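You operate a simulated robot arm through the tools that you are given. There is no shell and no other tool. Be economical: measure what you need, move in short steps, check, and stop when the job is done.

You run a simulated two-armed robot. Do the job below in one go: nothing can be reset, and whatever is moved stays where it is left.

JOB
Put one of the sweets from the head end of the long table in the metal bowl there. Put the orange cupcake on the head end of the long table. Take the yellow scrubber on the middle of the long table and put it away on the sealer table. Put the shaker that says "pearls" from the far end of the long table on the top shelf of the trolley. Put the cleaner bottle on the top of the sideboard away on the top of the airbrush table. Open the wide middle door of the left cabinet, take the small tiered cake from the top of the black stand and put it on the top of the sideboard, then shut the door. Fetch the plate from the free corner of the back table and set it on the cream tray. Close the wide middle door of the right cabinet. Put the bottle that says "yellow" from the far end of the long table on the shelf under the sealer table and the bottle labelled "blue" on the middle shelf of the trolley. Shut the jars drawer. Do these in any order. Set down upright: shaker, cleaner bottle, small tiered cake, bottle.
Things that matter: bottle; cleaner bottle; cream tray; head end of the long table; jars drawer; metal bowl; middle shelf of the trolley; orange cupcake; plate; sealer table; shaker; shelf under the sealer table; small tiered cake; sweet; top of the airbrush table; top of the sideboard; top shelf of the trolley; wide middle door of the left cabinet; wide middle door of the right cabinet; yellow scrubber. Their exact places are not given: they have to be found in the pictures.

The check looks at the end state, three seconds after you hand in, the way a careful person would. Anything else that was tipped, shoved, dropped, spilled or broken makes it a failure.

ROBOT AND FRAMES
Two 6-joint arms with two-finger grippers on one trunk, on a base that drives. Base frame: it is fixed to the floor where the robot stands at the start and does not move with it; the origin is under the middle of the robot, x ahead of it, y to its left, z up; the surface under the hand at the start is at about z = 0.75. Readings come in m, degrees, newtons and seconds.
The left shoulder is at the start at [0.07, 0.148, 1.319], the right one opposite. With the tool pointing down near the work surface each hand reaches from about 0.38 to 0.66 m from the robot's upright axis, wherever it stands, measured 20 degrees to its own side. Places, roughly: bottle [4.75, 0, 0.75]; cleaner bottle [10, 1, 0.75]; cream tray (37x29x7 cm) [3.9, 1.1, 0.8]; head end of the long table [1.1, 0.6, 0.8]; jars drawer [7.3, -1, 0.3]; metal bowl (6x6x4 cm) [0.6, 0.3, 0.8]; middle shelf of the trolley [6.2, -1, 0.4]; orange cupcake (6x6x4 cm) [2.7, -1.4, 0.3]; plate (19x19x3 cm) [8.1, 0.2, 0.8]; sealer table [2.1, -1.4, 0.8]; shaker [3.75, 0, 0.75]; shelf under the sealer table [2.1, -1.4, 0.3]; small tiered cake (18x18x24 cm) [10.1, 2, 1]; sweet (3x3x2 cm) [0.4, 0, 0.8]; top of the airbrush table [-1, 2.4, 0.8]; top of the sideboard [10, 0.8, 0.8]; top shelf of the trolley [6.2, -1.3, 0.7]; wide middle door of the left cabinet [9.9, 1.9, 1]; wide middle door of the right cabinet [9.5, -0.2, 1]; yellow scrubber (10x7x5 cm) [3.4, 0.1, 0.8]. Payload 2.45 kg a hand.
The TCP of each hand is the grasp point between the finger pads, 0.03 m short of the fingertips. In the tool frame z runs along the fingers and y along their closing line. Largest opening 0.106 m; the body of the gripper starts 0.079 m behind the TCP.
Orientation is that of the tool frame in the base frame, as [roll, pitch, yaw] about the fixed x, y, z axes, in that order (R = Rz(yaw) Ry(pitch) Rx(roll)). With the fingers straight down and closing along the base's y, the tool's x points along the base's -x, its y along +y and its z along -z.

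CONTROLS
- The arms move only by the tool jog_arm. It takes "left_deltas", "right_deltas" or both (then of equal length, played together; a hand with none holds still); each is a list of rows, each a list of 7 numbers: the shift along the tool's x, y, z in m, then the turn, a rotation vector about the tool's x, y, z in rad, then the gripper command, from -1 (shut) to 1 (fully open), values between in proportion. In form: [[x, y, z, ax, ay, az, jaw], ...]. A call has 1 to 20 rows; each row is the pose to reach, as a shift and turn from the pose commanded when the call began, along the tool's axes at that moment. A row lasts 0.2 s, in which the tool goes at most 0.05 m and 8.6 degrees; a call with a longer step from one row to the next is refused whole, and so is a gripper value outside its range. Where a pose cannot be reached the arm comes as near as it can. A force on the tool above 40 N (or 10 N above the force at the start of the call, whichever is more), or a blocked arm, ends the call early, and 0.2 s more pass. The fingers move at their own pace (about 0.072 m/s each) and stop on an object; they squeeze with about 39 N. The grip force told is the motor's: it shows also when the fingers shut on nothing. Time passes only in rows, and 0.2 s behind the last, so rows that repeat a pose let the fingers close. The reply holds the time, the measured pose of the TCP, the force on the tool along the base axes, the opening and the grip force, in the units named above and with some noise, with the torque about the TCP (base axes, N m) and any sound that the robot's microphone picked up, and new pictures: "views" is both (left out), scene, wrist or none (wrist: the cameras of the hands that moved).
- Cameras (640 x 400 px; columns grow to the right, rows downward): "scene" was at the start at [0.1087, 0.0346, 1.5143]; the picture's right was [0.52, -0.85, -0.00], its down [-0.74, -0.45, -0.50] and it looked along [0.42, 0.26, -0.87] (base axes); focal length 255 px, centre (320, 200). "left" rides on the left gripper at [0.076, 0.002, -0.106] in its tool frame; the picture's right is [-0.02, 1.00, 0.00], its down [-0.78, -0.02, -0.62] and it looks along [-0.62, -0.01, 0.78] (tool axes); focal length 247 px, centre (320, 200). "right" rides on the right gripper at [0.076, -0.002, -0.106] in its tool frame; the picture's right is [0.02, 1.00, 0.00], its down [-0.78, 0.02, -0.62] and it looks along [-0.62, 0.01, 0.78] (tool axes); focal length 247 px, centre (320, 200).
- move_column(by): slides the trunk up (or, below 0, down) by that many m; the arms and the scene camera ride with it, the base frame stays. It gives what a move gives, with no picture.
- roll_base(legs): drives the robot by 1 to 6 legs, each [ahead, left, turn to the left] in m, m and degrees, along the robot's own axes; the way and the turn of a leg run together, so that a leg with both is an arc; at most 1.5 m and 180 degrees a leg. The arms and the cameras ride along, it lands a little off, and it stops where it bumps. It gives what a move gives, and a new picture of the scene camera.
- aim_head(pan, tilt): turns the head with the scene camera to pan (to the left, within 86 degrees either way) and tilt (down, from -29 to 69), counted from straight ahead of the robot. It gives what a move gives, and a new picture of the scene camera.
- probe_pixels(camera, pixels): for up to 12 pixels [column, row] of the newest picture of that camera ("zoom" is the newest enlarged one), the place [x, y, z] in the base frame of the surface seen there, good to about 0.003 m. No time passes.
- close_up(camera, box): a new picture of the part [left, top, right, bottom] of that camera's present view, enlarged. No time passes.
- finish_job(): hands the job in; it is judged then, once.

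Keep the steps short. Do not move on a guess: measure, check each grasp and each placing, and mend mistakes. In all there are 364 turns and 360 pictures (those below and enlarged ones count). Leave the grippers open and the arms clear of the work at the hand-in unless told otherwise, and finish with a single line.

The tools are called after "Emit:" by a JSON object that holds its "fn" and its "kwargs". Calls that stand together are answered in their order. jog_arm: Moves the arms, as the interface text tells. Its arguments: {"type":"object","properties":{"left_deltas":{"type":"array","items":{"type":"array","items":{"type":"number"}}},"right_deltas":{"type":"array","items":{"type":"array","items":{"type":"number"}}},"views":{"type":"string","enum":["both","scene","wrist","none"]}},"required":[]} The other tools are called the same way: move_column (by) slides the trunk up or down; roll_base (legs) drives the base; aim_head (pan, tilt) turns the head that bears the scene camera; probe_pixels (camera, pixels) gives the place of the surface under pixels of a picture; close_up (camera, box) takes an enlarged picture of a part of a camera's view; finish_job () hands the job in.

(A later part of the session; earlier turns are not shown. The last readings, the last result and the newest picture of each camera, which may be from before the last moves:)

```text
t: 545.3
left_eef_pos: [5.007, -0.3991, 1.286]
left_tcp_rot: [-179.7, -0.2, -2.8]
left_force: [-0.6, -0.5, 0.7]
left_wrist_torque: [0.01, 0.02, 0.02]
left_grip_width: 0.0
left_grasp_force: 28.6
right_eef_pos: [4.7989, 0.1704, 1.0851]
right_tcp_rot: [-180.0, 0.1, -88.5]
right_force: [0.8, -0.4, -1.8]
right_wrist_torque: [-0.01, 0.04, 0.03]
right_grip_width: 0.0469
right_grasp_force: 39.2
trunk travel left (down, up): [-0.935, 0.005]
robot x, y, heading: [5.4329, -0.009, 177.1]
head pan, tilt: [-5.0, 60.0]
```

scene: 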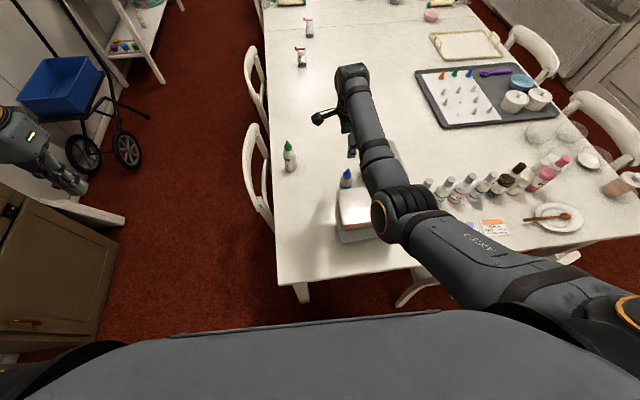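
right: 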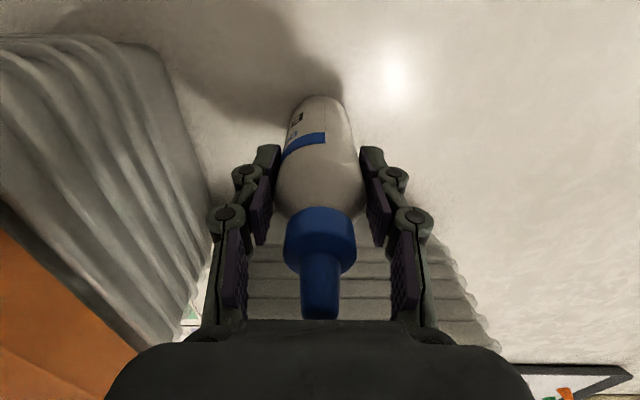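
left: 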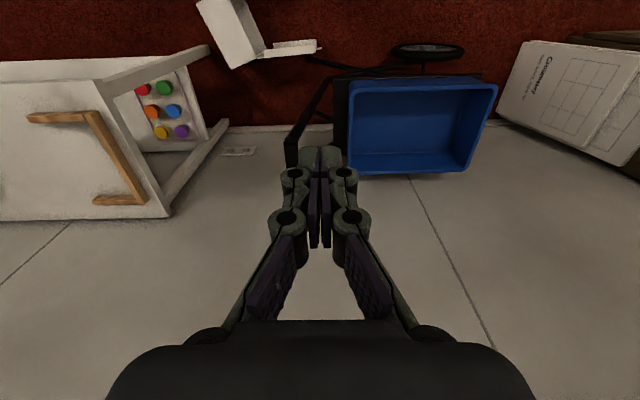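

The blue bottle is held (47 mm) and clear. Now to the trolley's middle shelf: back up, turn, position in front, and turn the tool so the fingers close along x.

Emit:
{"fn": "roll_base", "kwargs": {"legs": [[-0.36, 0, 0], [0, 0, 92.5], [0.27, 0.6, 0]]}}

Emit:
{"fn": "jog_arm", "kwargs": {"right_deltas": [[0, 0, 0, 0, 0, -0.14, -0.6], [0, 0, 0, 0, 0, -0.28, -0.6], [0, 0, 0, 0, 0, -0.42, -0.6], [0, 0, 0, 0, 0, -0.56, -0.6], [0, 0, 0, 0, 0, -0.7, -0.6], [0, 0, 0, 0, 0, -0.84, -0.6], [0, 0, 0, 0, 0, -0.98, -0.6], [0, 0, 0, 0, 0, -1.12, -0.6], [0, 0, 0, 0, 0, -1.26, -0.6], [0, 0, 0, 0, 0, -1.4, -0.6], [0, 0, 0, 0, 0, -1.47, -0.6]], "views": "wrist"}}

Emit:
{"fn": "aim_head", "kwargs": {"pan": -8, "tilt": 58}}

```text
t: 554.8
left_eef_pos: [6.7856, -0.698, 1.2861]
left_tcp_rot: [-179.8, -0.3, 90.1]
left_force: [-0.5, 0.0, 0.0]
left_wrist_torque: [-0.01, -0.01, -0.02]
left_grip_width: 0.0
left_grasp_force: 27.8
right_eef_pos: [6.2296, -0.9368, 1.0862]
right_tcp_rot: [-179.9, 0.0, 4.5]
right_force: [-0.4, 0.1, -1.5]
right_wrist_torque: [0.03, 0.0, 0.0]
right_grip_width: 0.0469
right_grasp_force: 38.8
trunk travel left (down, up): [-0.935, 0.005]
robot x, y, heading: [6.3747, -0.2951, -89.9]
head pan, tilt: [-5.0, 60.0]
```

scene: 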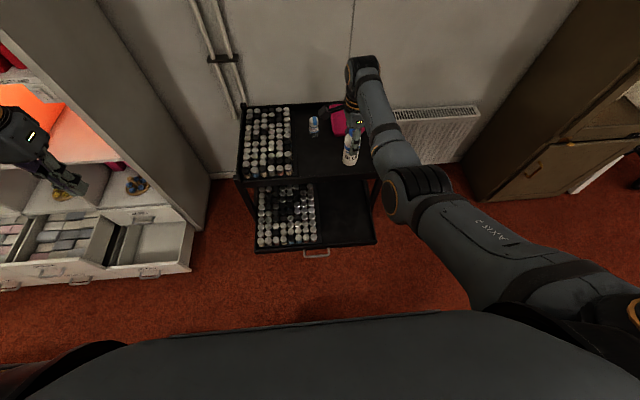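

```text
t: 557.2
left_eef_pos: [6.7888, -0.6998, 1.2862]
left_tcp_rot: [-179.7, -0.4, 90.1]
left_force: [0.5, -0.7, 0.0]
left_wrist_torque: [-0.02, 0.02, 0.0]
left_grip_width: 0.0
left_grasp_force: 28.3
right_eef_pos: [6.232, -0.937, 1.0858]
right_tcp_rot: [-179.9, 0.1, 88.8]
right_force: [0.1, -0.4, -1.7]
right_wrist_torque: [0.01, 0.02, 0.0]
right_grip_width: 0.0466
right_grasp_force: 39.1
trunk travel left (down, up): [-0.935, 0.005]
robot x, y, heading: [6.3778, -0.2973, -89.8]
head pan, tilt: [-5.0, 60.0]
```

right: 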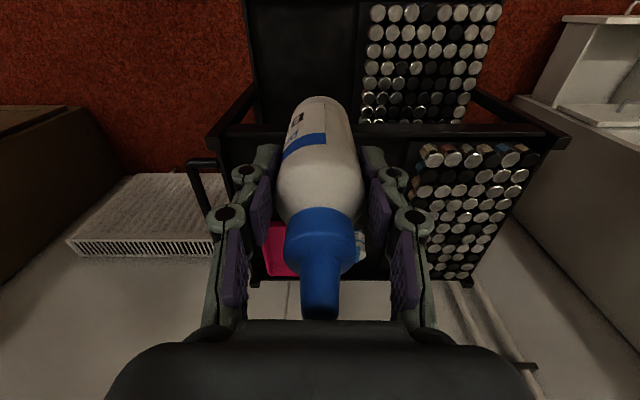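

```text
t: 557.8
left_eef_pos: [6.7881, -0.7001, 1.2856]
left_tcp_rot: [-179.7, -0.2, 90.0]
left_force: [-0.2, -0.2, -0.1]
left_wrist_torque: [0.03, -0.04, 0.0]
left_grip_width: 0.0
left_grasp_force: 28.4
right_eef_pos: [6.231, -0.9372, 1.0866]
right_tcp_rot: [-179.9, 0.0, 88.6]
right_force: [-0.8, 0.3, -2.0]
right_wrist_torque: [0.01, -0.02, -0.01]
right_grip_width: 0.0468
right_grasp_force: 39.0
trunk travel left (down, up): [-0.935, 0.005]
robot x, y, heading: [6.3714, -0.2934, -89.9]
head pan, tilt: [-8.0, 58.0]
```

scene: 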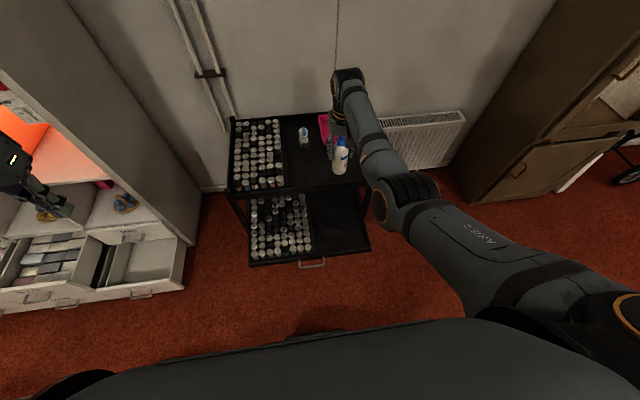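

Great view of the middle tray. I'll measure its free area and edges.

Emit:
{"fn": "probe_pixels", "kwargs": {"camera": "scene", "pixels": [[340, 220], [325, 235], [365, 245], [320, 252], [350, 250], [340, 190], [322, 195], [300, 190], [325, 187], [355, 230]]}}

```text
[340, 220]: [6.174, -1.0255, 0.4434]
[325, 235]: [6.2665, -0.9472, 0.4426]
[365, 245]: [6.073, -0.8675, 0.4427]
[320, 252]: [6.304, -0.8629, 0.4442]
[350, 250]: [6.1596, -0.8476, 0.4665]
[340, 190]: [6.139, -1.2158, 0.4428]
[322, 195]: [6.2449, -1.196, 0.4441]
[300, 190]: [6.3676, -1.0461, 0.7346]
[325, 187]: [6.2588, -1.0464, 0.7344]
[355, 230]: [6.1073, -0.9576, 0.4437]
```

The tray surface is z 0.443 with its front rim at y -0.85. The hand is right above a free spot, so I'll lower straight down with the trunk.

Emit:
{"fn": "move_column", "kwargs": {"by": -0.4}}

Emit:
{"fn": "move_column", "kwargs": {"by": -0.135}}

Emit:
{"fn": "move_column", "kwargs": {"by": -0.012}}

```text
t: 561.6
left_eef_pos: [6.7883, -0.6998, 0.8852]
left_tcp_rot: [-179.7, -0.2, 90.1]
left_force: [0.2, -0.1, 0.2]
left_wrist_torque: [0.0, -0.02, 0.04]
left_grip_width: 0.0002
left_grasp_force: 28.5
right_eef_pos: [6.2328, -0.9379, 0.6863]
right_tcp_rot: [-179.9, -0.1, 88.6]
right_force: [0.4, 0.2, -2.0]
right_wrist_torque: [-0.02, 0.0, 0.01]
right_grip_width: 0.0469
right_grasp_force: 39.2
trunk travel left (down, up): [-0.535, 0.405]
robot x, y, heading: [6.3803, -0.2947, -89.9]
head pan, tilt: [-8.0, 58.0]
```

```text
t: 563.2
left_eef_pos: [6.7888, -0.7002, 0.7517]
left_tcp_rot: [-179.7, -0.2, 90.1]
left_force: [1.0, 0.4, 1.0]
left_wrist_torque: [-0.01, -0.04, 0.02]
left_grip_width: 0.0
left_grasp_force: 28.2
right_eef_pos: [6.2332, -0.9367, 0.5507]
right_tcp_rot: [-180.0, 0.0, 88.6]
right_force: [-0.5, 0.3, -1.2]
right_wrist_torque: [0.03, -0.02, 0.03]
right_grip_width: 0.0469
right_grasp_force: 39.3
trunk travel left (down, up): [-0.4, 0.54]
robot x, y, heading: [6.3752, -0.2954, -90.0]
head pan, tilt: [-8.0, 58.0]
```

```text
t: 563.9
left_eef_pos: [6.7879, -0.6987, 0.7392]
left_tcp_rot: [-179.7, -0.1, 90.1]
left_force: [-1.1, 1.0, 0.2]
left_wrist_torque: [0.01, 0.0, -0.04]
left_grip_width: 0.0
left_grasp_force: 29.0
right_eef_pos: [6.2311, -0.9374, 0.5398]
right_tcp_rot: [-179.8, 0.1, 88.6]
right_force: [-0.7, -1.2, 5.9]
right_wrist_torque: [-0.07, -0.03, 0.03]
right_grip_width: 0.0466
right_grasp_force: 39.5
trunk travel left (down, up): [-0.388, 0.552]
robot x, y, heading: [6.3764, -0.2957, -90.0]
head pan, tilt: [-8.0, 58.0]
```

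Contact is made (6 N). I'll release and rise with the trunk only.

Emit:
{"fn": "jog_arm", "kwargs": {"right_deltas": [[0, 0, 0, 0, 0, 0, 0], [0, 0, 0, 0, 0, 0, 0.6], [0, 0, 0, 0, 0, 0, 0.6]], "views": "none"}}

Emit:
{"fn": "move_column", "kwargs": {"by": 0.4}}

Emit:
{"fn": "close_up", "kwargs": {"camera": "scene", "box": [220, 90, 400, 270]}}

```text
t: 564.6
left_eef_pos: [6.7884, -0.6992, 0.7386]
left_tcp_rot: [-179.7, -0.2, 90.1]
left_force: [0.2, 0.2, -0.5]
left_wrist_torque: [-0.01, -0.02, -0.02]
left_grip_width: 0.0
left_grasp_force: 28.6
right_eef_pos: [6.2316, -0.936, 0.5391]
right_tcp_rot: [-179.9, 0.1, 88.5]
right_force: [-0.7, 0.6, 0.4]
right_wrist_torque: [-0.01, 0.0, 0.02]
right_grip_width: 0.0848
right_grasp_force: 0.1
trunk travel left (down, up): [-0.388, 0.552]
robot x, y, heading: [6.3768, -0.2973, -89.8]
head pan, tilt: [-8.0, 58.0]
```

```text
t: 568.5
left_eef_pos: [6.7887, -0.699, 1.1379]
left_tcp_rot: [-179.8, -0.2, 90.2]
left_force: [0.0, -0.7, -0.3]
left_wrist_torque: [0.0, -0.04, -0.02]
left_grip_width: 0.0
left_grasp_force: 28.5
right_eef_pos: [6.232, -0.9366, 0.9389]
right_tcp_rot: [-179.9, 0.0, 88.6]
right_force: [-0.3, 0.3, 0.1]
right_wrist_torque: [0.03, 0.0, -0.02]
right_grip_width: 0.0849
right_grasp_force: 0.0
trunk travel left (down, up): [-0.788, 0.152]
robot x, y, heading: [6.3818, -0.2985, -90.0]
head pan, tilt: [-8.0, 58.0]
```

```text
2.22 times, centred on (310, 180) of scene
```

zoom: 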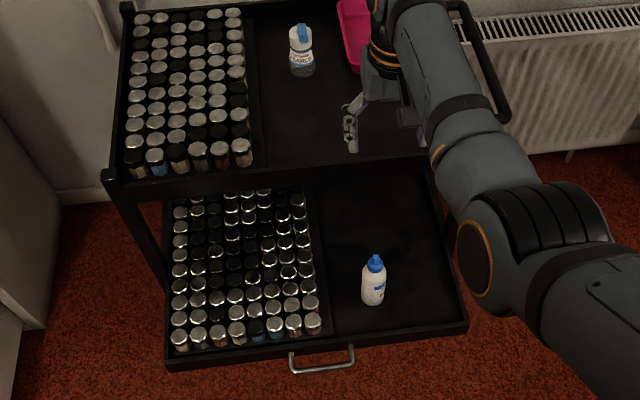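

The blue bottle and the shaker both stand upright on the trolley. Next is the back area. I'll raise the trunk, turn and drive along the back table, then look ahead.

Emit:
{"fn": "move_column", "kwargs": {"by": 0.14}}

Emit:
{"fn": "roll_base", "kwargs": {"legs": [[0, 0, 90], [1.2, -0.14, 0], [0.8, 0, 0]]}}

Emit:
{"fn": "aim_head", "kwargs": {"pan": 30, "tilt": 25}}

```text
t: 570.1
left_eef_pos: [6.7881, -0.6998, 1.2794]
left_tcp_rot: [-179.7, -0.3, 90.0]
left_force: [0.3, 0.2, 0.0]
left_wrist_torque: [0.01, -0.02, 0.02]
left_grip_width: 0.0001
left_grasp_force: 28.4
right_eef_pos: [6.2313, -0.9369, 1.0787]
right_tcp_rot: [-179.9, 0.0, 88.4]
right_force: [-0.1, 0.1, 0.1]
right_wrist_torque: [0.0, -0.04, 0.03]
right_grip_width: 0.0849
right_grasp_force: 0.1
trunk travel left (down, up): [-0.928, 0.012]
robot x, y, heading: [6.3762, -0.2934, -89.9]
head pan, tilt: [-8.0, 58.0]
```

```text
t: 583.6
left_eef_pos: [8.7187, -0.0753, 1.2784]
left_tcp_rot: [-179.7, 0.0, 179.5]
left_force: [0.2, 0.0, 0.0]
left_wrist_torque: [0.03, 0.0, -0.01]
left_grip_width: 0.0
left_grasp_force: 29.1
right_eef_pos: [8.9512, -0.6339, 1.0792]
right_tcp_rot: [-180.0, 0.1, 177.9]
right_force: [-0.7, 0.2, -0.7]
right_wrist_torque: [0.0, 0.0, 0.02]
right_grip_width: 0.0849
right_grasp_force: 0.1
trunk travel left (down, up): [-0.928, 0.012]
robot x, y, heading: [8.3122, -0.4818, -0.2]
head pan, tilt: [-8.0, 58.0]
```

scene: 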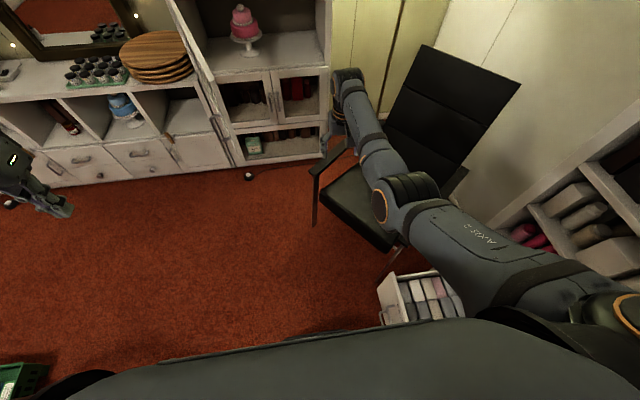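

```text
t: 584.7
left_eef_pos: [8.7203, -0.0755, 1.2777]
left_tcp_rot: [-179.7, -0.2, 179.5]
left_force: [-1.0, 0.7, 0.4]
left_wrist_torque: [0.0, 0.02, 0.03]
left_grip_width: 0.0002
left_grasp_force: 28.3
right_eef_pos: [8.9512, -0.6345, 1.0786]
right_tcp_rot: [-179.9, 0.0, 178.0]
right_force: [0.7, 0.8, 0.3]
right_wrist_torque: [-0.02, 0.03, -0.02]
right_grip_width: 0.0849
right_grasp_force: 0.1
trunk travel left (down, up): [-0.928, 0.012]
robot x, y, heading: [8.3118, -0.4836, -0.4]
head pan, tilt: [30.0, 25.0]
```

scene: 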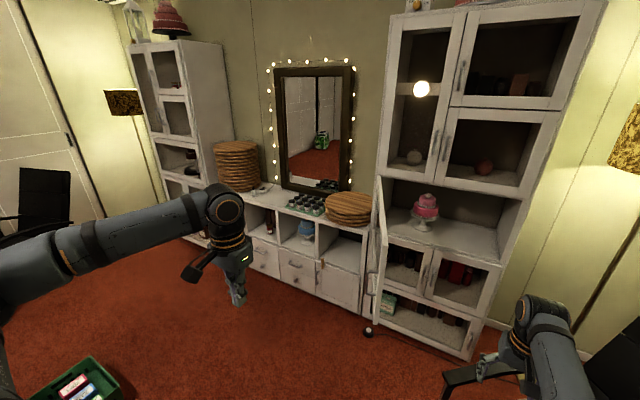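

The right cabinet's wide middle door stands open, hinged on its left side. I'll measure the door, the cabinet face and the sideboard.

Emit:
{"fn": "probe_pixels", "kwargs": {"camera": "scene", "pixels": [[377, 180], [371, 310], [374, 250], [388, 250], [386, 190], [395, 178], [525, 205], [480, 330], [425, 205], [365, 335], [340, 205], [290, 195]]}}

Emit:
{"fn": "close_up", "kwargs": {"camera": "scene", "box": [340, 150, 540, 350]}}

```text
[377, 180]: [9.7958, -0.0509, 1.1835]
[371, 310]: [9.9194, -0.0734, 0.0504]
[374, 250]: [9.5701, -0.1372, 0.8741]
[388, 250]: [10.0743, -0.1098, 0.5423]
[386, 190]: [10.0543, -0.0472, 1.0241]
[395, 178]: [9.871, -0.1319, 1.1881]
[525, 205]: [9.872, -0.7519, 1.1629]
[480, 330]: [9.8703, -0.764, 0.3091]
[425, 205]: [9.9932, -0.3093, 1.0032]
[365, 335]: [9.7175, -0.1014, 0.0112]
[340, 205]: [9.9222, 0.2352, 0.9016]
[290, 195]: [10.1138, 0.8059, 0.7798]
```

```text
2.00 times, centred on (440, 250) of scene
```

zoom: 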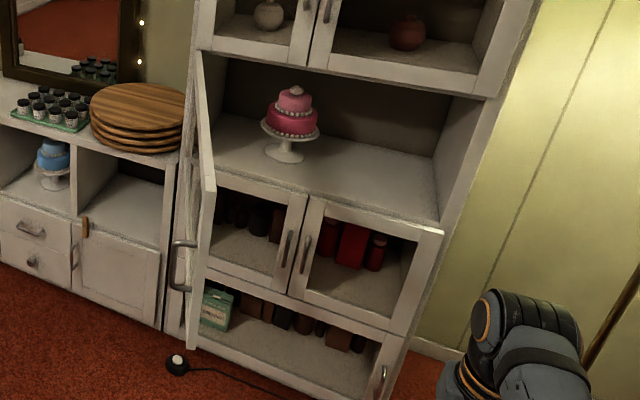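

Emit:
{"fn": "probe_pixels", "kwargs": {"camera": "zoom", "pixels": [[208, 200], [205, 260], [198, 320], [193, 340], [180, 268], [203, 100], [208, 150], [214, 186]]}}

```text
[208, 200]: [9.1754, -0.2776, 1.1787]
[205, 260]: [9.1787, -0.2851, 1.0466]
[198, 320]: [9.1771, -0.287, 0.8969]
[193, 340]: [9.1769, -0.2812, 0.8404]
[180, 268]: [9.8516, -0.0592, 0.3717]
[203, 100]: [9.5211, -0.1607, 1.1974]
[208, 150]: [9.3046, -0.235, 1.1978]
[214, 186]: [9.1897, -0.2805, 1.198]
```

The door runs from its hinge at (9.87, -0.08) to its free edge at (9.18, -0.28), open about 70°, z 0.82–1.20. I must push its outer (+y) face. I'll check the floor crate, the table end and the sideboard front first.

Emit:
{"fn": "probe_pixels", "kwargs": {"camera": "scene", "pixels": [[62, 385], [110, 378], [90, 360], [30, 395], [310, 300], [345, 310], [270, 280]]}}

Emit:
{"fn": "aim_head", "kwargs": {"pan": 85, "tilt": 45}}

```text
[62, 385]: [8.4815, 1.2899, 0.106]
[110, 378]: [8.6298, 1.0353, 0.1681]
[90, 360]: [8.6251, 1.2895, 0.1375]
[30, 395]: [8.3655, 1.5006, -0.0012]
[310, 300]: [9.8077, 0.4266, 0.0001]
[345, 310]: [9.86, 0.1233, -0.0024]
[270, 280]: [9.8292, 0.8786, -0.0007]
```

```text
t: 585.9
left_eef_pos: [8.7204, -0.0751, 1.2782]
left_tcp_rot: [-179.7, -0.1, 179.5]
left_force: [-0.7, -0.9, 0.4]
left_wrist_torque: [-0.01, 0.0, 0.03]
left_grip_width: 0.0003
left_grasp_force: 28.5
right_eef_pos: [8.9522, -0.6342, 1.0786]
right_tcp_rot: [-179.8, 0.1, 178.1]
right_force: [0.2, 0.0, -0.4]
right_wrist_torque: [-0.02, -0.01, 0.02]
right_grip_width: 0.0844
right_grasp_force: 0.1
trunk travel left (down, up): [-0.928, 0.012]
robot x, y, heading: [8.3138, -0.4854, -0.4]
head pan, tilt: [85.0, 45.0]
```

scene: 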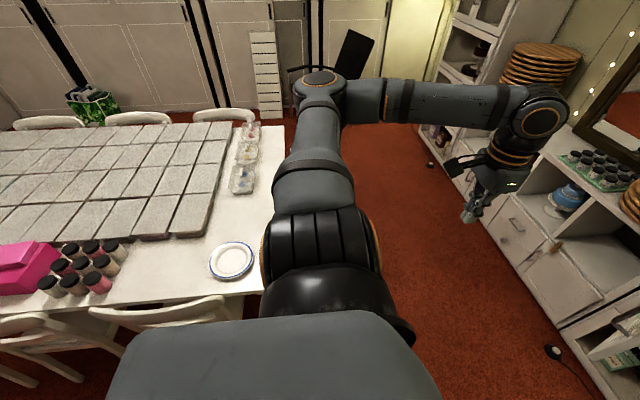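

The plate is on the back table's free corner. For the door, I'll go round via (8.7, 0.3) so the hand reaches the door's outer face.

Emit:
{"fn": "roll_base", "kwargs": {"legs": [[0, 0, 90], [0, -0.4, 0], [0.8, 0, 0], [0, -0.25, 0], [0, 0, -120]]}}

Emit:
{"fn": "aim_head", "kwargs": {"pan": -5, "tilt": 35}}

```text
t: 602.6
left_eef_pos: [9.4845, 0.5055, 1.2786]
left_tcp_rot: [-179.6, -0.1, 151.9]
left_force: [0.2, -0.2, -0.4]
left_wrist_torque: [-0.03, -0.02, -0.01]
left_grip_width: 0.0
left_grasp_force: 28.6
right_eef_pos: [9.4299, -0.0984, 1.0789]
right_tcp_rot: [-179.9, 0.1, 150.3]
right_force: [0.9, -0.4, 0.6]
right_wrist_torque: [0.03, -0.01, 0.0]
right_grip_width: 0.0849
right_grasp_force: 0.1
trunk travel left (down, up): [-0.928, 0.012]
robot x, y, heading: [8.9355, 0.331, -27.9]
head pan, tilt: [85.0, 45.0]
```

scene: 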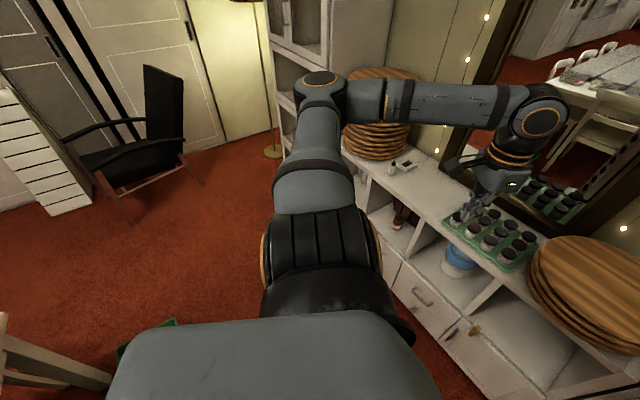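

```text
t: 604.3
left_eef_pos: [9.4848, 0.5049, 1.2783]
left_tcp_rot: [-179.7, -0.2, 151.9]
left_force: [0.7, 0.2, 0.3]
left_wrist_torque: [0.0, -0.01, 0.01]
left_grip_width: 0.0002
left_grasp_force: 28.9
right_eef_pos: [9.4295, -0.0984, 1.0776]
right_tcp_rot: [-179.8, 0.0, 150.3]
right_force: [-0.2, -0.2, 0.6]
right_wrist_torque: [-0.01, -0.02, -0.02]
right_grip_width: 0.085
right_grasp_force: 0.1
trunk travel left (down, up): [-0.928, 0.012]
robot x, y, heading: [8.9331, 0.3337, -28.1]
head pan, tilt: [-5.0, 35.0]
```

scene: 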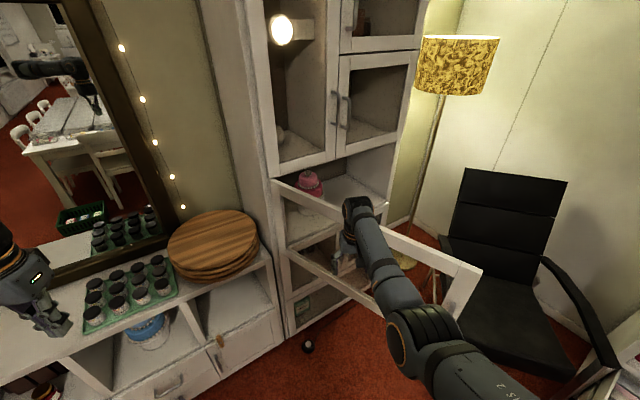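

The hand is just outside the door. I'll push it shut with the base in two steps.

Emit:
{"fn": "roll_base", "kwargs": {"legs": [[0.29, -0.13, 0]]}}

Emit:
{"fn": "roll_base", "kwargs": {"legs": [[0.25, -0.06, 0]]}}

```text
t: 606.4
left_eef_pos: [9.6762, 0.2496, 1.279]
left_tcp_rot: [-179.6, -0.1, 151.6]
left_force: [0.2, 0.0, 0.0]
left_wrist_torque: [-0.03, 0.0, 0.0]
left_grip_width: 0.0
left_grasp_force: 28.5
right_eef_pos: [9.6212, -0.354, 1.0792]
right_tcp_rot: [-179.9, 0.2, 150.3]
right_force: [-0.3, 0.3, 0.5]
right_wrist_torque: [-0.02, -0.02, 0.03]
right_grip_width: 0.0845
right_grasp_force: 0.1
trunk travel left (down, up): [-0.928, 0.012]
robot x, y, heading: [9.1285, 0.0749, -28.1]
head pan, tilt: [-5.0, 35.0]
```

scene: 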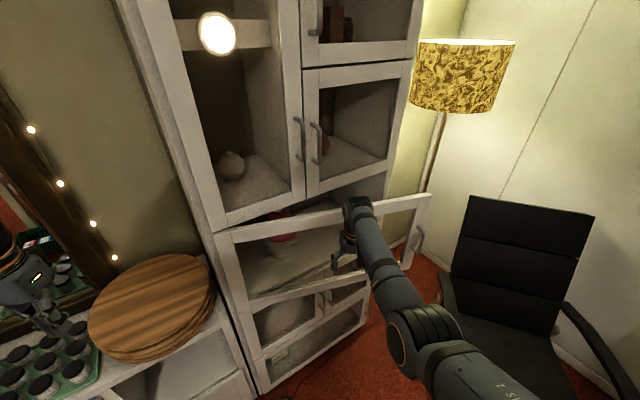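

```text
t: 608.2
left_eef_pos: [9.8548, 0.0921, 1.2779]
left_tcp_rot: [-179.5, -0.1, 152.1]
left_force: [-0.3, 0.1, -0.4]
left_wrist_torque: [0.01, 0.01, -0.01]
left_grip_width: 0.0
left_grasp_force: 28.3
right_eef_pos: [9.802, -0.5075, 1.0778]
right_tcp_rot: [-180.0, -0.9, 151.0]
right_force: [0.5, -0.5, -0.2]
right_wrist_torque: [0.02, 0.02, 0.01]
right_grip_width: 0.0848
right_grasp_force: 0.0
trunk travel left (down, up): [-0.928, 0.012]
robot x, y, heading: [9.3067, -0.0814, -27.9]
head pan, tilt: [-5.0, 35.0]
stopped in leg 1: the force on the tool passed its limit at 119 N (the readings are from after the stop); the commanded pose is now the measured one
```

scene: 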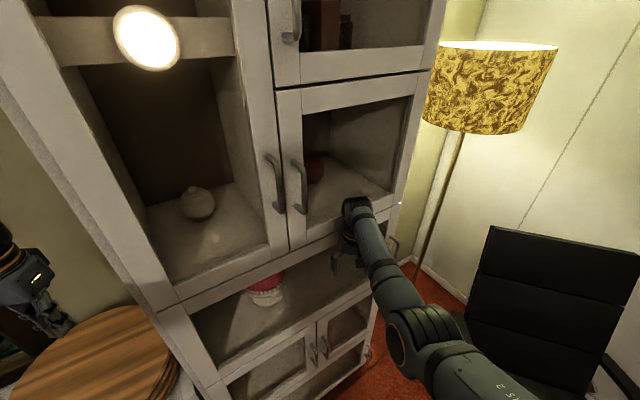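

The door seems shut. I'll back off along the same way and check.

Emit:
{"fn": "roll_base", "kwargs": {"legs": [[-0.35, 0.1, 0]]}}

Emit:
{"fn": "close_up", "kwargs": {"camera": "scene", "box": [180, 120, 460, 390]}}

```text
t: 610.5
left_eef_pos: [9.5935, 0.343, 1.2779]
left_tcp_rot: [-179.8, -0.3, 152.0]
left_force: [0.6, -0.7, -0.3]
left_wrist_torque: [0.04, 0.0, -0.01]
left_grip_width: 0.0
left_grasp_force: 28.0
right_eef_pos: [9.5386, -0.2573, 1.0766]
right_tcp_rot: [-180.0, -0.9, 150.9]
right_force: [0.0, 0.6, 0.3]
right_wrist_torque: [0.04, 0.04, 0.01]
right_grip_width: 0.0848
right_grasp_force: 0.0
trunk travel left (down, up): [-0.928, 0.012]
robot x, y, heading: [9.0399, 0.1734, -28.0]
head pan, tilt: [-5.0, 35.0]
```

scene: 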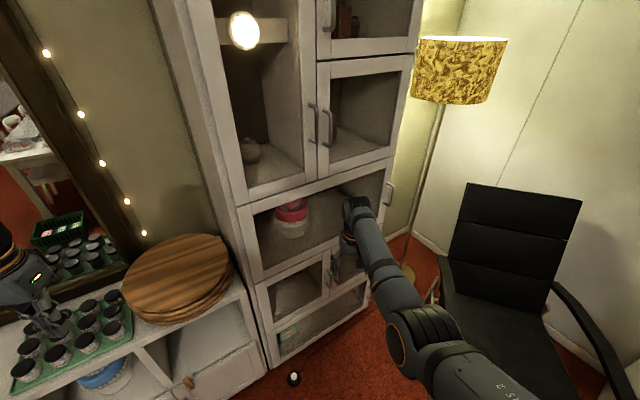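

```text
1.48 times, centred on (320, 255) of scene
```

zoom: 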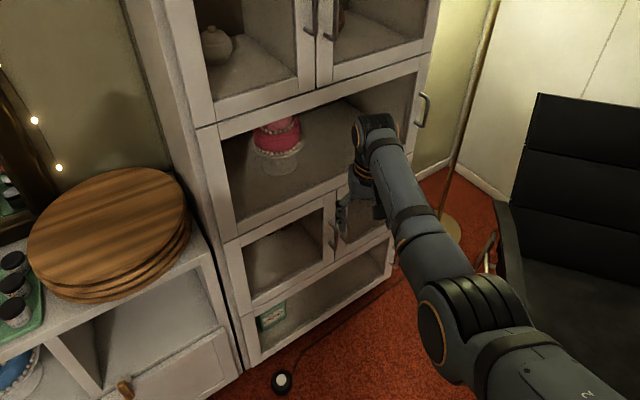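

The right cabinet's door is shut. Now I'll go to the left cabinet and the sideboard.

Emit:
{"fn": "roll_base", "kwargs": {"legs": [[0, 0, 28], [-0.06, 1.1, 0]]}}

Emit:
{"fn": "aim_head", "kwargs": {"pan": 20, "tilt": 25}}

```text
t: 617.7
left_eef_pos: [9.3503, 1.7188, 1.2788]
left_tcp_rot: [-179.7, -0.2, -178.1]
left_force: [-0.6, -0.1, 0.3]
left_wrist_torque: [0.04, 0.0, -0.02]
left_grip_width: 0.0
left_grasp_force: 28.6
right_eef_pos: [9.6006, 1.1708, 1.0771]
right_tcp_rot: [180.0, -0.8, -179.3]
right_force: [-0.1, -1.0, -0.6]
right_wrist_torque: [-0.03, 0.01, 0.03]
right_grip_width: 0.0847
right_grasp_force: 0.0
trunk travel left (down, up): [-0.928, 0.012]
robot x, y, heading: [8.9627, 1.2973, 1.9]
head pan, tilt: [-5.0, 35.0]
```

scene: 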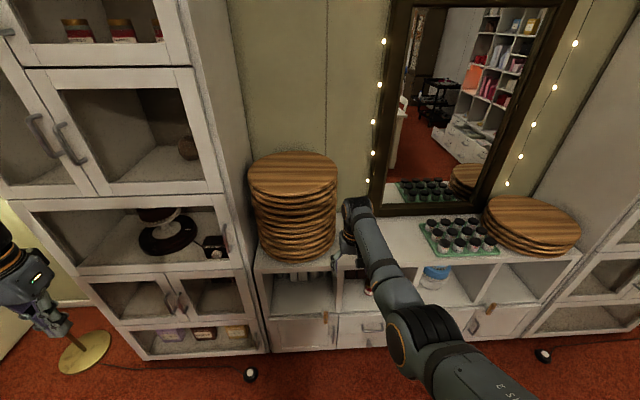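

```text
t: 618.6
left_eef_pos: [9.3497, 1.7194, 1.2789]
left_tcp_rot: [-179.6, -0.2, -178.2]
left_force: [0.0, 0.2, -0.9]
left_wrist_torque: [0.04, -0.02, -0.02]
left_grip_width: 0.0
left_grasp_force: 29.1
right_eef_pos: [9.6015, 1.1724, 1.0789]
right_tcp_rot: [-180.0, -0.8, -179.3]
right_force: [-0.1, 0.5, 0.3]
right_wrist_torque: [-0.01, -0.02, 0.0]
right_grip_width: 0.0847
right_grasp_force: 0.1
trunk travel left (down, up): [-0.928, 0.012]
robot x, y, heading: [8.9647, 1.2923, 1.9]
head pan, tilt: [20.0, 25.0]
```

scene: 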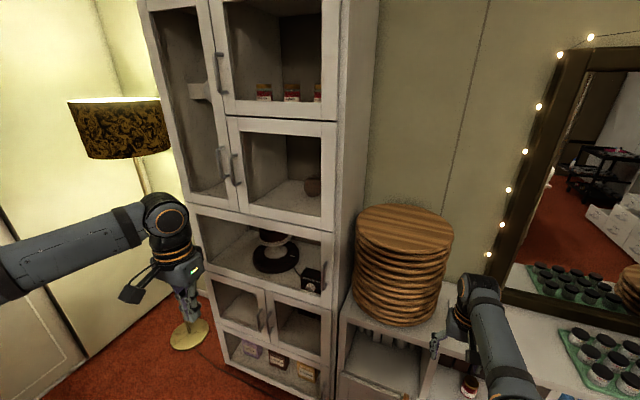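

Emit:
{"fn": "close_up", "kwargs": {"camera": "scene", "box": [180, 190, 360, 320]}}

Emit:
{"fn": "probe_pixels", "kwargs": {"camera": "scene", "pixels": [[323, 268], [323, 280], [335, 262], [190, 208], [333, 240], [275, 245], [275, 262], [310, 280], [205, 262], [325, 300], [400, 215], [355, 310]]}}

Emit:
{"fn": "aim_head", "kwargs": {"pan": -12, "tilt": 32}}

```text
3.08 times, centred on (270, 255) of scene
```

zoom: 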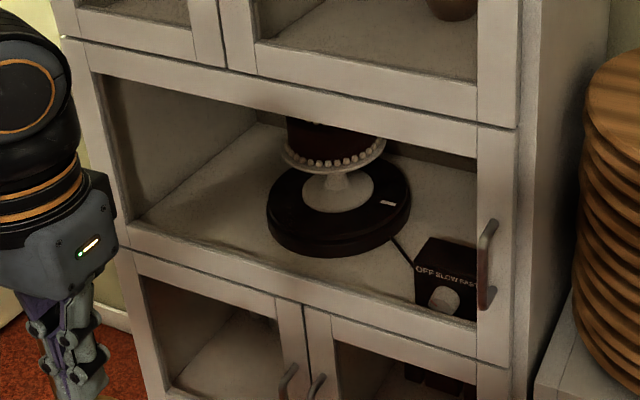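

```text
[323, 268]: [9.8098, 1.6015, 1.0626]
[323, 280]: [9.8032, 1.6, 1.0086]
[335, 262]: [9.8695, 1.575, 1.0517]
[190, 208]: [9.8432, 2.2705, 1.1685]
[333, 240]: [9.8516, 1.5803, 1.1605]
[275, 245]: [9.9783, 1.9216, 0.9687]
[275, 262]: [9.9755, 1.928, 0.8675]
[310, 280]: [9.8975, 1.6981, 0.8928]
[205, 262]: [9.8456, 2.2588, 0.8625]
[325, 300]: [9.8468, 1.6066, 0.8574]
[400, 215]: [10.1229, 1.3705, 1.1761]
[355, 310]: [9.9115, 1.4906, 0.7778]
```

```text
t: 619.6
left_eef_pos: [9.3506, 1.7198, 1.279]
left_tcp_rot: [-179.6, -0.2, -178.1]
left_force: [-0.3, -0.3, -0.1]
left_wrist_torque: [-0.04, -0.01, -0.02]
left_grip_width: 0.0001
left_grasp_force: 29.0
right_eef_pos: [9.6011, 1.1712, 1.0774]
right_tcp_rot: [-180.0, -0.8, -179.3]
right_force: [0.7, 0.1, 0.9]
right_wrist_torque: [0.0, 0.03, 0.0]
right_grip_width: 0.0848
right_grasp_force: 0.0
trunk travel left (down, up): [-0.928, 0.012]
robot x, y, heading: [8.9625, 1.2947, 1.7]
head pan, tilt: [-12.0, 32.0]
```

scene: 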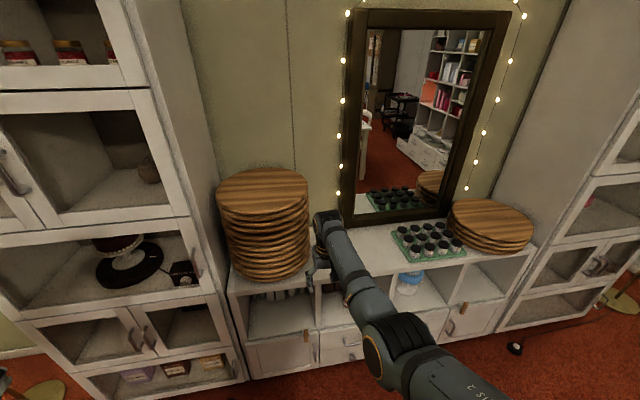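

The left door's handle is a vertical bar at (9.806, 1.60, z 0.98–1.09), hinge at y 2.27. The cake sits on its white pedestal on a black turntable. I'll approach the handle with the fingers straddling it.

Emit:
{"fn": "roll_base", "kwargs": {"legs": [[0.0, 0.43, -1.7]]}}

Emit:
{"fn": "move_column", "kwargs": {"by": -0.035}}

Emit:
{"fn": "probe_pixels", "kwargs": {"camera": "scene", "pixels": [[320, 200], [330, 250], [400, 150], [430, 300]]}}

```text
t: 622.2
left_eef_pos: [9.3476, 2.1329, 1.2797]
left_tcp_rot: [-179.6, -0.1, -179.2]
left_force: [0.7, -0.4, 0.3]
left_wrist_torque: [0.06, 0.01, -0.03]
left_grip_width: 0.0
left_grasp_force: 28.5
right_eef_pos: [9.5892, 1.5796, 1.0767]
right_tcp_rot: [179.9, -0.8, 179.6]
right_force: [-0.1, 0.4, 0.0]
right_wrist_torque: [0.01, 0.05, 0.02]
right_grip_width: 0.0849
right_grasp_force: 0.0
trunk travel left (down, up): [-0.928, 0.012]
robot x, y, heading: [8.9522, 1.7165, 0.7]
head pan, tilt: [-12.0, 32.0]
```

scene: 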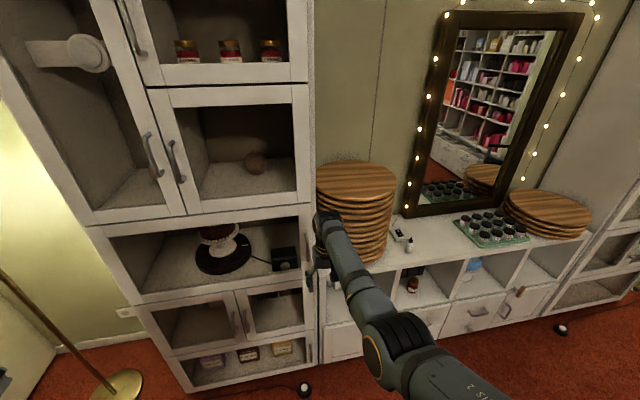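

```text
t: 623.0
left_eef_pos: [9.3487, 2.135, 1.2431]
left_tcp_rot: [-179.6, -0.2, -179.2]
left_force: [0.5, 1.1, 0.0]
left_wrist_torque: [-0.02, -0.02, 0.01]
left_grip_width: 0.0
left_grasp_force: 28.8
right_eef_pos: [9.5882, 1.5816, 1.0428]
right_tcp_rot: [-179.9, -0.8, 179.6]
right_force: [-0.5, -0.3, 0.6]
right_wrist_torque: [-0.01, 0.0, 0.0]
right_grip_width: 0.0847
right_grasp_force: 0.0
trunk travel left (down, up): [-0.893, 0.047]
robot x, y, heading: [8.9509, 1.7158, 0.7]
head pan, tilt: [-12.0, 32.0]
```

```text
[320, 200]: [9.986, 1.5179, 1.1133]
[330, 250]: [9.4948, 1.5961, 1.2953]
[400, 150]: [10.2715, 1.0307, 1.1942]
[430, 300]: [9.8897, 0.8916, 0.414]
```

Emit:
{"fn": "jog_arm", "kwargs": {"right_deltas": [[0, 0.01, 0, 0, 0, 0, 0.6], [0, 0.018, 0, 0, 0, 0, 0.6]], "views": "none"}}

Emit:
{"fn": "roll_base", "kwargs": {"legs": [[0.212, 0, -0.7]]}}

Emit:
{"fn": "jog_arm", "kwargs": {"right_deltas": [[0, 0, 0, 0, 0, 0, 0.6]], "views": "wrist"}}

```text
t: 623.6
left_eef_pos: [9.3483, 2.1347, 1.2432]
left_tcp_rot: [-179.5, -0.2, -179.2]
left_force: [-0.4, 0.5, 0.9]
left_wrist_torque: [-0.02, 0.01, -0.01]
left_grip_width: 0.0
left_grasp_force: 28.8
right_eef_pos: [9.5894, 1.5991, 1.0413]
right_tcp_rot: [-179.8, -0.8, 179.6]
right_force: [0.2, -0.1, 0.4]
right_wrist_torque: [-0.03, 0.0, 0.0]
right_grip_width: 0.0849
right_grasp_force: 0.0
trunk travel left (down, up): [-0.893, 0.047]
robot x, y, heading: [8.9481, 1.7201, 0.6]
head pan, tilt: [-12.0, 32.0]
```

```text
t: 625.3
left_eef_pos: [9.5665, 2.1294, 1.2434]
left_tcp_rot: [-179.6, -0.2, 179.9]
left_force: [0.7, -0.1, 0.8]
left_wrist_torque: [-0.03, -0.02, -0.01]
left_grip_width: 0.0
left_grasp_force: 28.4
right_eef_pos: [9.7938, 1.5915, 1.0414]
right_tcp_rot: [-179.9, -1.5, 178.8]
right_force: [-0.1, 0.4, 0.3]
right_wrist_torque: [-0.01, 0.02, -0.05]
right_grip_width: 0.0848
right_grasp_force: 0.1
trunk travel left (down, up): [-0.893, 0.047]
robot x, y, heading: [9.1644, 1.7221, 0.1]
head pan, tilt: [-12.0, 32.0]
stopped in leg 1: the force on the tool passed its limit at 137 N (the readings are from after the stop); the commanded pose is now the measured one
```

scene: 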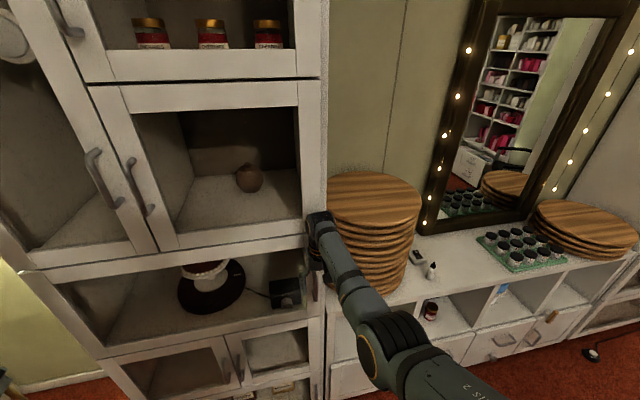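

```text
t: 625.7
left_eef_pos: [9.5659, 2.1288, 1.2431]
left_tcp_rot: [-179.6, -0.2, 179.9]
left_force: [-0.7, 0.6, 0.4]
left_wrist_torque: [-0.01, -0.03, 0.01]
left_grip_width: 0.0001
left_grasp_force: 28.9
right_eef_pos: [9.7935, 1.5915, 1.0423]
right_tcp_rot: [-180.0, -1.6, 178.9]
right_force: [-0.9, 0.5, 0.0]
right_wrist_torque: [0.03, -0.01, -0.02]
right_grip_width: 0.0847
right_grasp_force: 0.1
trunk travel left (down, up): [-0.893, 0.047]
robot x, y, heading: [9.1607, 1.7174, -0.1]
head pan, tilt: [-12.0, 32.0]
```

right: 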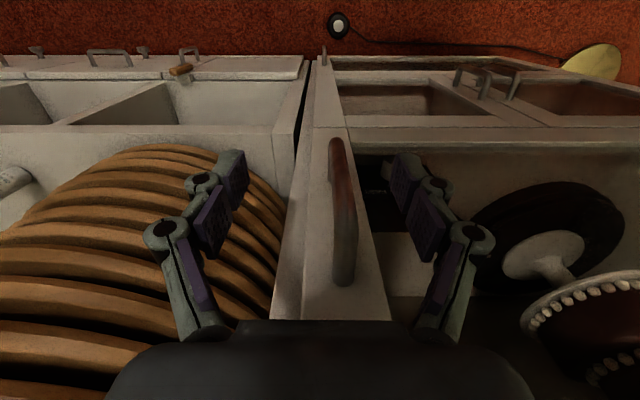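

The handle bar is between the fingers (the wrist touches the cabinet face). I'll close on it.

Emit:
{"fn": "jog_arm", "kwargs": {"right_deltas": [[0, 0.006, 0, 0, 0, 0, 0], [0, 0.006, 0, 0, 0, 0, -0.8], [0, 0.006, 0, 0, 0, 0, -1], [0, 0.006, 0, 0, 0, 0, -1]], "views": "none"}}

Emit:
{"fn": "roll_base", "kwargs": {"legs": [[-0.16, 0.025, 0], [-0.14, 0.065, 0]]}}

```text
t: 626.7
left_eef_pos: [9.5615, 2.1342, 1.2439]
left_tcp_rot: [-179.3, 0.1, 179.8]
left_force: [-1.2, -0.1, -0.3]
left_wrist_torque: [-0.05, -0.02, 0.02]
left_grip_width: 0.0
left_grasp_force: 28.5
right_eef_pos: [9.7874, 1.6032, 1.0422]
right_tcp_rot: [-179.6, -1.9, 179.0]
right_force: [-21.0, 7.0, -0.7]
right_wrist_torque: [-0.02, -0.15, 0.17]
right_grip_width: 0.0
right_grasp_force: 28.5
trunk travel left (down, up): [-0.893, 0.047]
robot x, y, heading: [9.1637, 1.717, -0.4]
head pan, tilt: [-12.0, 32.0]
```

```text
t: 629.1
left_eef_pos: [9.2738, 2.219, 1.2432]
left_tcp_rot: [-179.8, -0.4, 179.7]
left_force: [0.5, 0.0, -0.6]
left_wrist_torque: [0.0, 0.04, 0.02]
left_grip_width: 0.0003
left_grasp_force: 28.5
right_eef_pos: [9.5011, 1.6854, 1.0411]
right_tcp_rot: [180.0, -1.8, 178.8]
right_force: [0.9, -0.2, 0.0]
right_wrist_torque: [-0.02, 0.01, 0.0]
right_grip_width: 0.0001
right_grasp_force: 28.6
trunk travel left (down, up): [-0.893, 0.047]
robot x, y, heading: [8.8663, 1.8085, -0.3]
head pan, tilt: [-12.0, 32.0]
```

scene: 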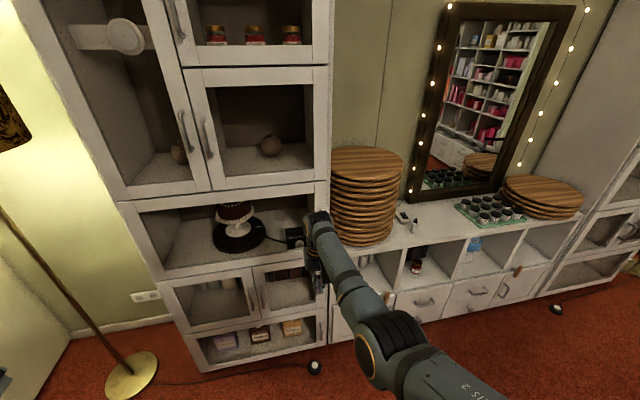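

The fingers closed just short of the bar because the wrist touches the upper doors. I'll tilt the hand forward 46° so the fingers lead, and approach again.

Emit:
{"fn": "jog_arm", "kwargs": {"right_deltas": [[0, 0, 0, 0, -0.14, 0, 0], [0, 0, 0, 0, -0.28, 0, 0.3], [0, 0, 0, 0, -0.42, 0, 0.5], [0, 0, 0, 0, -0.56, 0, 0.5], [0, 0, 0, 0, -0.7, 0, 0.5], [0, 0, 0, 0, -0.8, 0, 0.5]], "views": "none"}}

Emit:
{"fn": "roll_base", "kwargs": {"legs": [[0, -0.088, 0.3], [0.24, 0, 0]]}}

Emit:
{"fn": "jog_arm", "kwargs": {"right_deltas": [[0, 0, 0, 0, 0, 0, 0.5]], "views": "wrist"}}

```text
t: 630.5
left_eef_pos: [9.271, 2.2206, 1.2434]
left_tcp_rot: [-179.6, -0.2, 179.8]
left_force: [0.8, 0.2, 0.4]
left_wrist_torque: [0.02, -0.02, -0.01]
left_grip_width: 0.0
left_grasp_force: 28.5
right_eef_pos: [9.5584, 1.6499, 1.1427]
right_tcp_rot: [-173.8, 52.6, -178.1]
right_force: [0.4, -0.9, 0.2]
right_wrist_torque: [0.04, -0.04, -0.03]
right_grip_width: 0.0794
right_grasp_force: 0.0
trunk travel left (down, up): [-0.893, 0.047]
robot x, y, heading: [8.865, 1.8095, -0.3]
head pan, tilt: [-12.0, 32.0]
stopped in row 6 (right hand): the arm was blocked; the commanded pose is now the measured one
```

```text
t: 633.0
left_eef_pos: [9.504, 2.1357, 1.2437]
left_tcp_rot: [-179.6, 0.0, -179.6]
left_force: [0.1, -0.5, -0.3]
left_wrist_torque: [0.04, 0.0, 0.01]
left_grip_width: 0.0
left_grasp_force: 28.7
right_eef_pos: [9.7971, 1.5704, 1.1422]
right_tcp_rot: [-173.9, 52.6, -177.3]
right_force: [-0.2, -0.6, -0.1]
right_wrist_torque: [-0.01, 0.0, 0.02]
right_grip_width: 0.0794
right_grasp_force: 0.0
trunk travel left (down, up): [-0.893, 0.047]
robot x, y, heading: [9.1047, 1.7252, 0.3]
head pan, tilt: [-12.0, 32.0]
```

scene: 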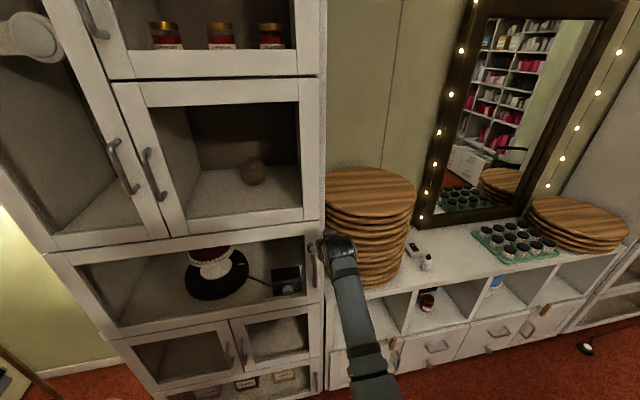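

```text
t: 633.4
left_eef_pos: [9.5081, 2.1369, 1.2435]
left_tcp_rot: [-179.6, -0.2, -179.6]
left_force: [-0.7, 0.7, -0.1]
left_wrist_torque: [-0.01, -0.02, 0.02]
left_grip_width: 0.0
left_grasp_force: 28.6
right_eef_pos: [9.8011, 1.5686, 1.141]
right_tcp_rot: [-173.6, 52.6, -177.3]
right_force: [0.6, 0.2, -0.2]
right_wrist_torque: [-0.02, -0.01, -0.01]
right_grip_width: 0.0797
right_grasp_force: 0.0
trunk travel left (down, up): [-0.893, 0.047]
robot x, y, heading: [9.1069, 1.724, 0.1]
head pan, tilt: [-12.0, 32.0]
```

right: 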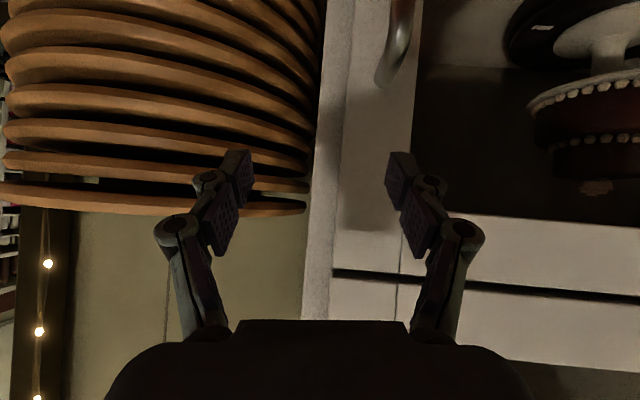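

The hand rose in tilting. I'll back off 5 cm, lower the trunk 0.105, shift 3.3 cm to the left and go in again.

Emit:
{"fn": "roll_base", "kwargs": {"legs": [[-0.05, 0.033, 0]]}}

Emit:
{"fn": "move_column", "kwargs": {"by": -0.105}}

Emit:
{"fn": "roll_base", "kwargs": {"legs": [[0.055, 0, 0]]}}

Emit:
{"fn": "jog_arm", "kwargs": {"right_deltas": [[0, 0, 0, 0, 0, 0, -0.3], [0, 0, 0, 0, 0, 0, -1], [0, 0, 0, 0, 0, 0, -1], [0, 0, 0, 0, 0, 0, -1]], "views": "wrist"}}

```text
t: 634.3
left_eef_pos: [9.4667, 2.1627, 1.2408]
left_tcp_rot: [-179.8, -0.5, -179.7]
left_force: [0.9, -1.5, 0.1]
left_wrist_torque: [0.06, 0.09, 0.05]
left_grip_width: 0.0003
left_grasp_force: 28.7
right_eef_pos: [9.757, 1.596, 1.1356]
right_tcp_rot: [-174.1, 52.3, -177.7]
right_force: [0.7, -1.0, 0.2]
right_wrist_torque: [0.02, 0.03, 0.06]
right_grip_width: 0.0795
right_grasp_force: 0.2
trunk travel left (down, up): [-0.893, 0.047]
robot x, y, heading: [9.0554, 1.7518, 0.4]
head pan, tilt: [-12.0, 32.0]
```

scene: 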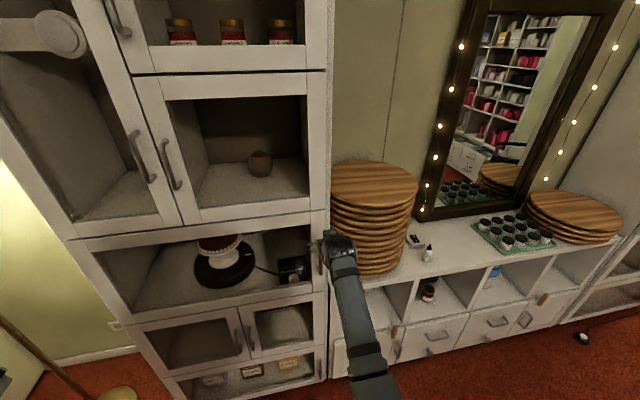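

```text
t: 635.7
left_eef_pos: [9.4593, 2.1676, 1.138]
left_tcp_rot: [-179.6, -0.1, -179.7]
left_force: [0.4, -0.4, -0.6]
left_wrist_torque: [-0.04, -0.02, 0.03]
left_grip_width: 0.0
left_grasp_force: 28.8
right_eef_pos: [9.7485, 1.6, 1.0369]
right_tcp_rot: [-173.6, 52.6, -177.3]
right_force: [0.2, 0.8, 0.9]
right_wrist_torque: [-0.01, -0.04, 0.01]
right_grip_width: 0.0796
right_grasp_force: 0.1
trunk travel left (down, up): [-0.788, 0.152]
robot x, y, heading: [9.0558, 1.7597, 0.1]
head pan, tilt: [-12.0, 32.0]
```

```text
t: 636.6
left_eef_pos: [9.5069, 2.1684, 1.1406]
left_tcp_rot: [-179.6, 0.1, -179.7]
left_force: [0.6, 0.5, 0.6]
left_wrist_torque: [0.02, -0.04, -0.01]
left_grip_width: 0.0001
left_grasp_force: 28.8
right_eef_pos: [9.7992, 1.6, 1.0394]
right_tcp_rot: [-173.6, 52.8, -177.4]
right_force: [-0.6, 0.2, -0.1]
right_wrist_torque: [0.0, -0.01, 0.03]
right_grip_width: 0.0794
right_grasp_force: 0.0
trunk travel left (down, up): [-0.788, 0.152]
robot x, y, heading: [9.1079, 1.7516, 0.2]
head pan, tilt: [-12.0, 32.0]
```

scene: 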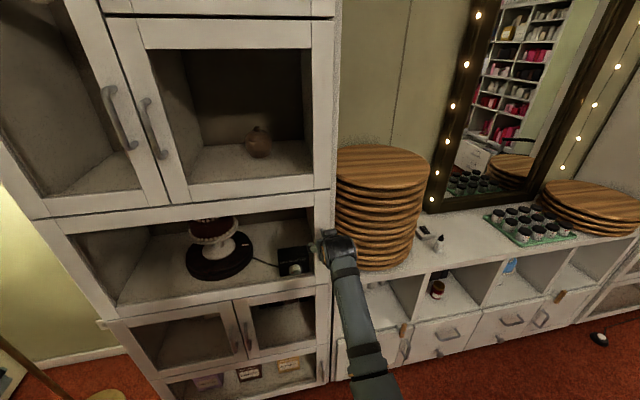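

```text
t: 637.6
left_eef_pos: [9.511, 2.1726, 1.1364]
left_tcp_rot: [-179.4, -0.1, -179.7]
left_force: [0.0, -0.8, 0.0]
left_wrist_torque: [0.04, 0.03, 0.02]
left_grip_width: 0.0
left_grasp_force: 28.6
right_eef_pos: [9.8032, 1.6057, 1.0361]
right_tcp_rot: [-173.7, 52.6, -177.3]
right_force: [-5.5, 18.3, 0.5]
right_wrist_torque: [1.17, -0.03, 0.16]
right_grip_width: 0.0132
right_grasp_force: 39.3
trunk travel left (down, up): [-0.788, 0.152]
robot x, y, heading: [9.1079, 1.7577, 0.2]
head pan, tilt: [-12.0, 32.0]
```

right: 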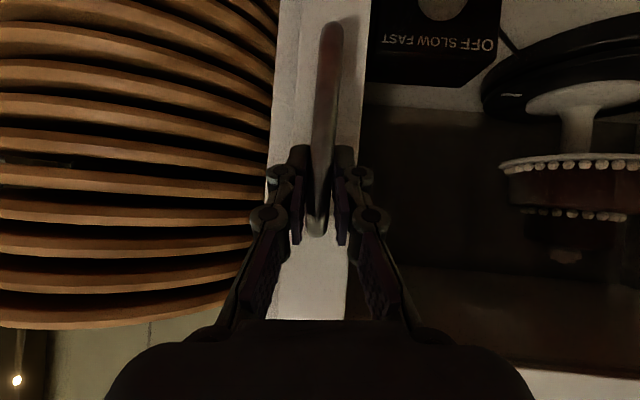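

The handle is gripped (13 mm). I'll swing the door open by driving along its arc.

Emit:
{"fn": "roll_base", "kwargs": {"legs": [[-0.173, 0.023, 0], [-0.162, 0.067, 0], [-0.139, 0.106, 0]]}}

```text
t: 638.9
left_eef_pos: [9.3915, 2.1852, 1.1375]
left_tcp_rot: [-179.6, -0.3, -179.6]
left_force: [-0.6, 0.0, -0.1]
left_wrist_torque: [0.0, -0.08, -0.01]
left_grip_width: 0.0
left_grasp_force: 29.1
right_eef_pos: [9.6867, 1.6224, 1.0407]
right_tcp_rot: [-175.1, 53.3, -178.1]
right_force: [3.2, 20.5, -23.2]
right_wrist_torque: [0.82, -0.7, -0.05]
right_grip_width: 0.0133
right_grasp_force: 38.8
trunk travel left (down, up): [-0.788, 0.152]
robot x, y, heading: [8.9857, 1.7699, 0.6]
head pan, tilt: [-12.0, 32.0]
stopped in leg 1: the force on the tool passed its limit at 46 N (the readings are from after the stop); the commanded pose is now the measured one
```

scene: 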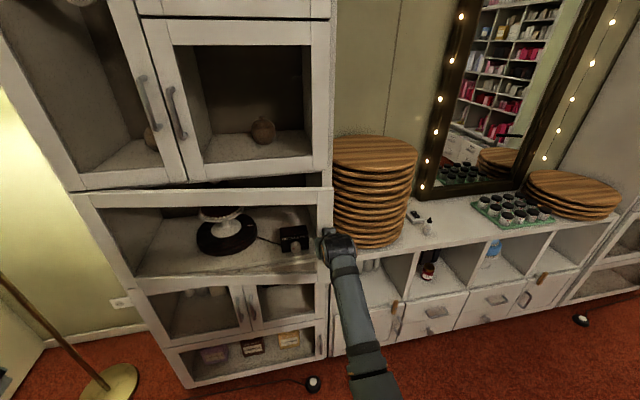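

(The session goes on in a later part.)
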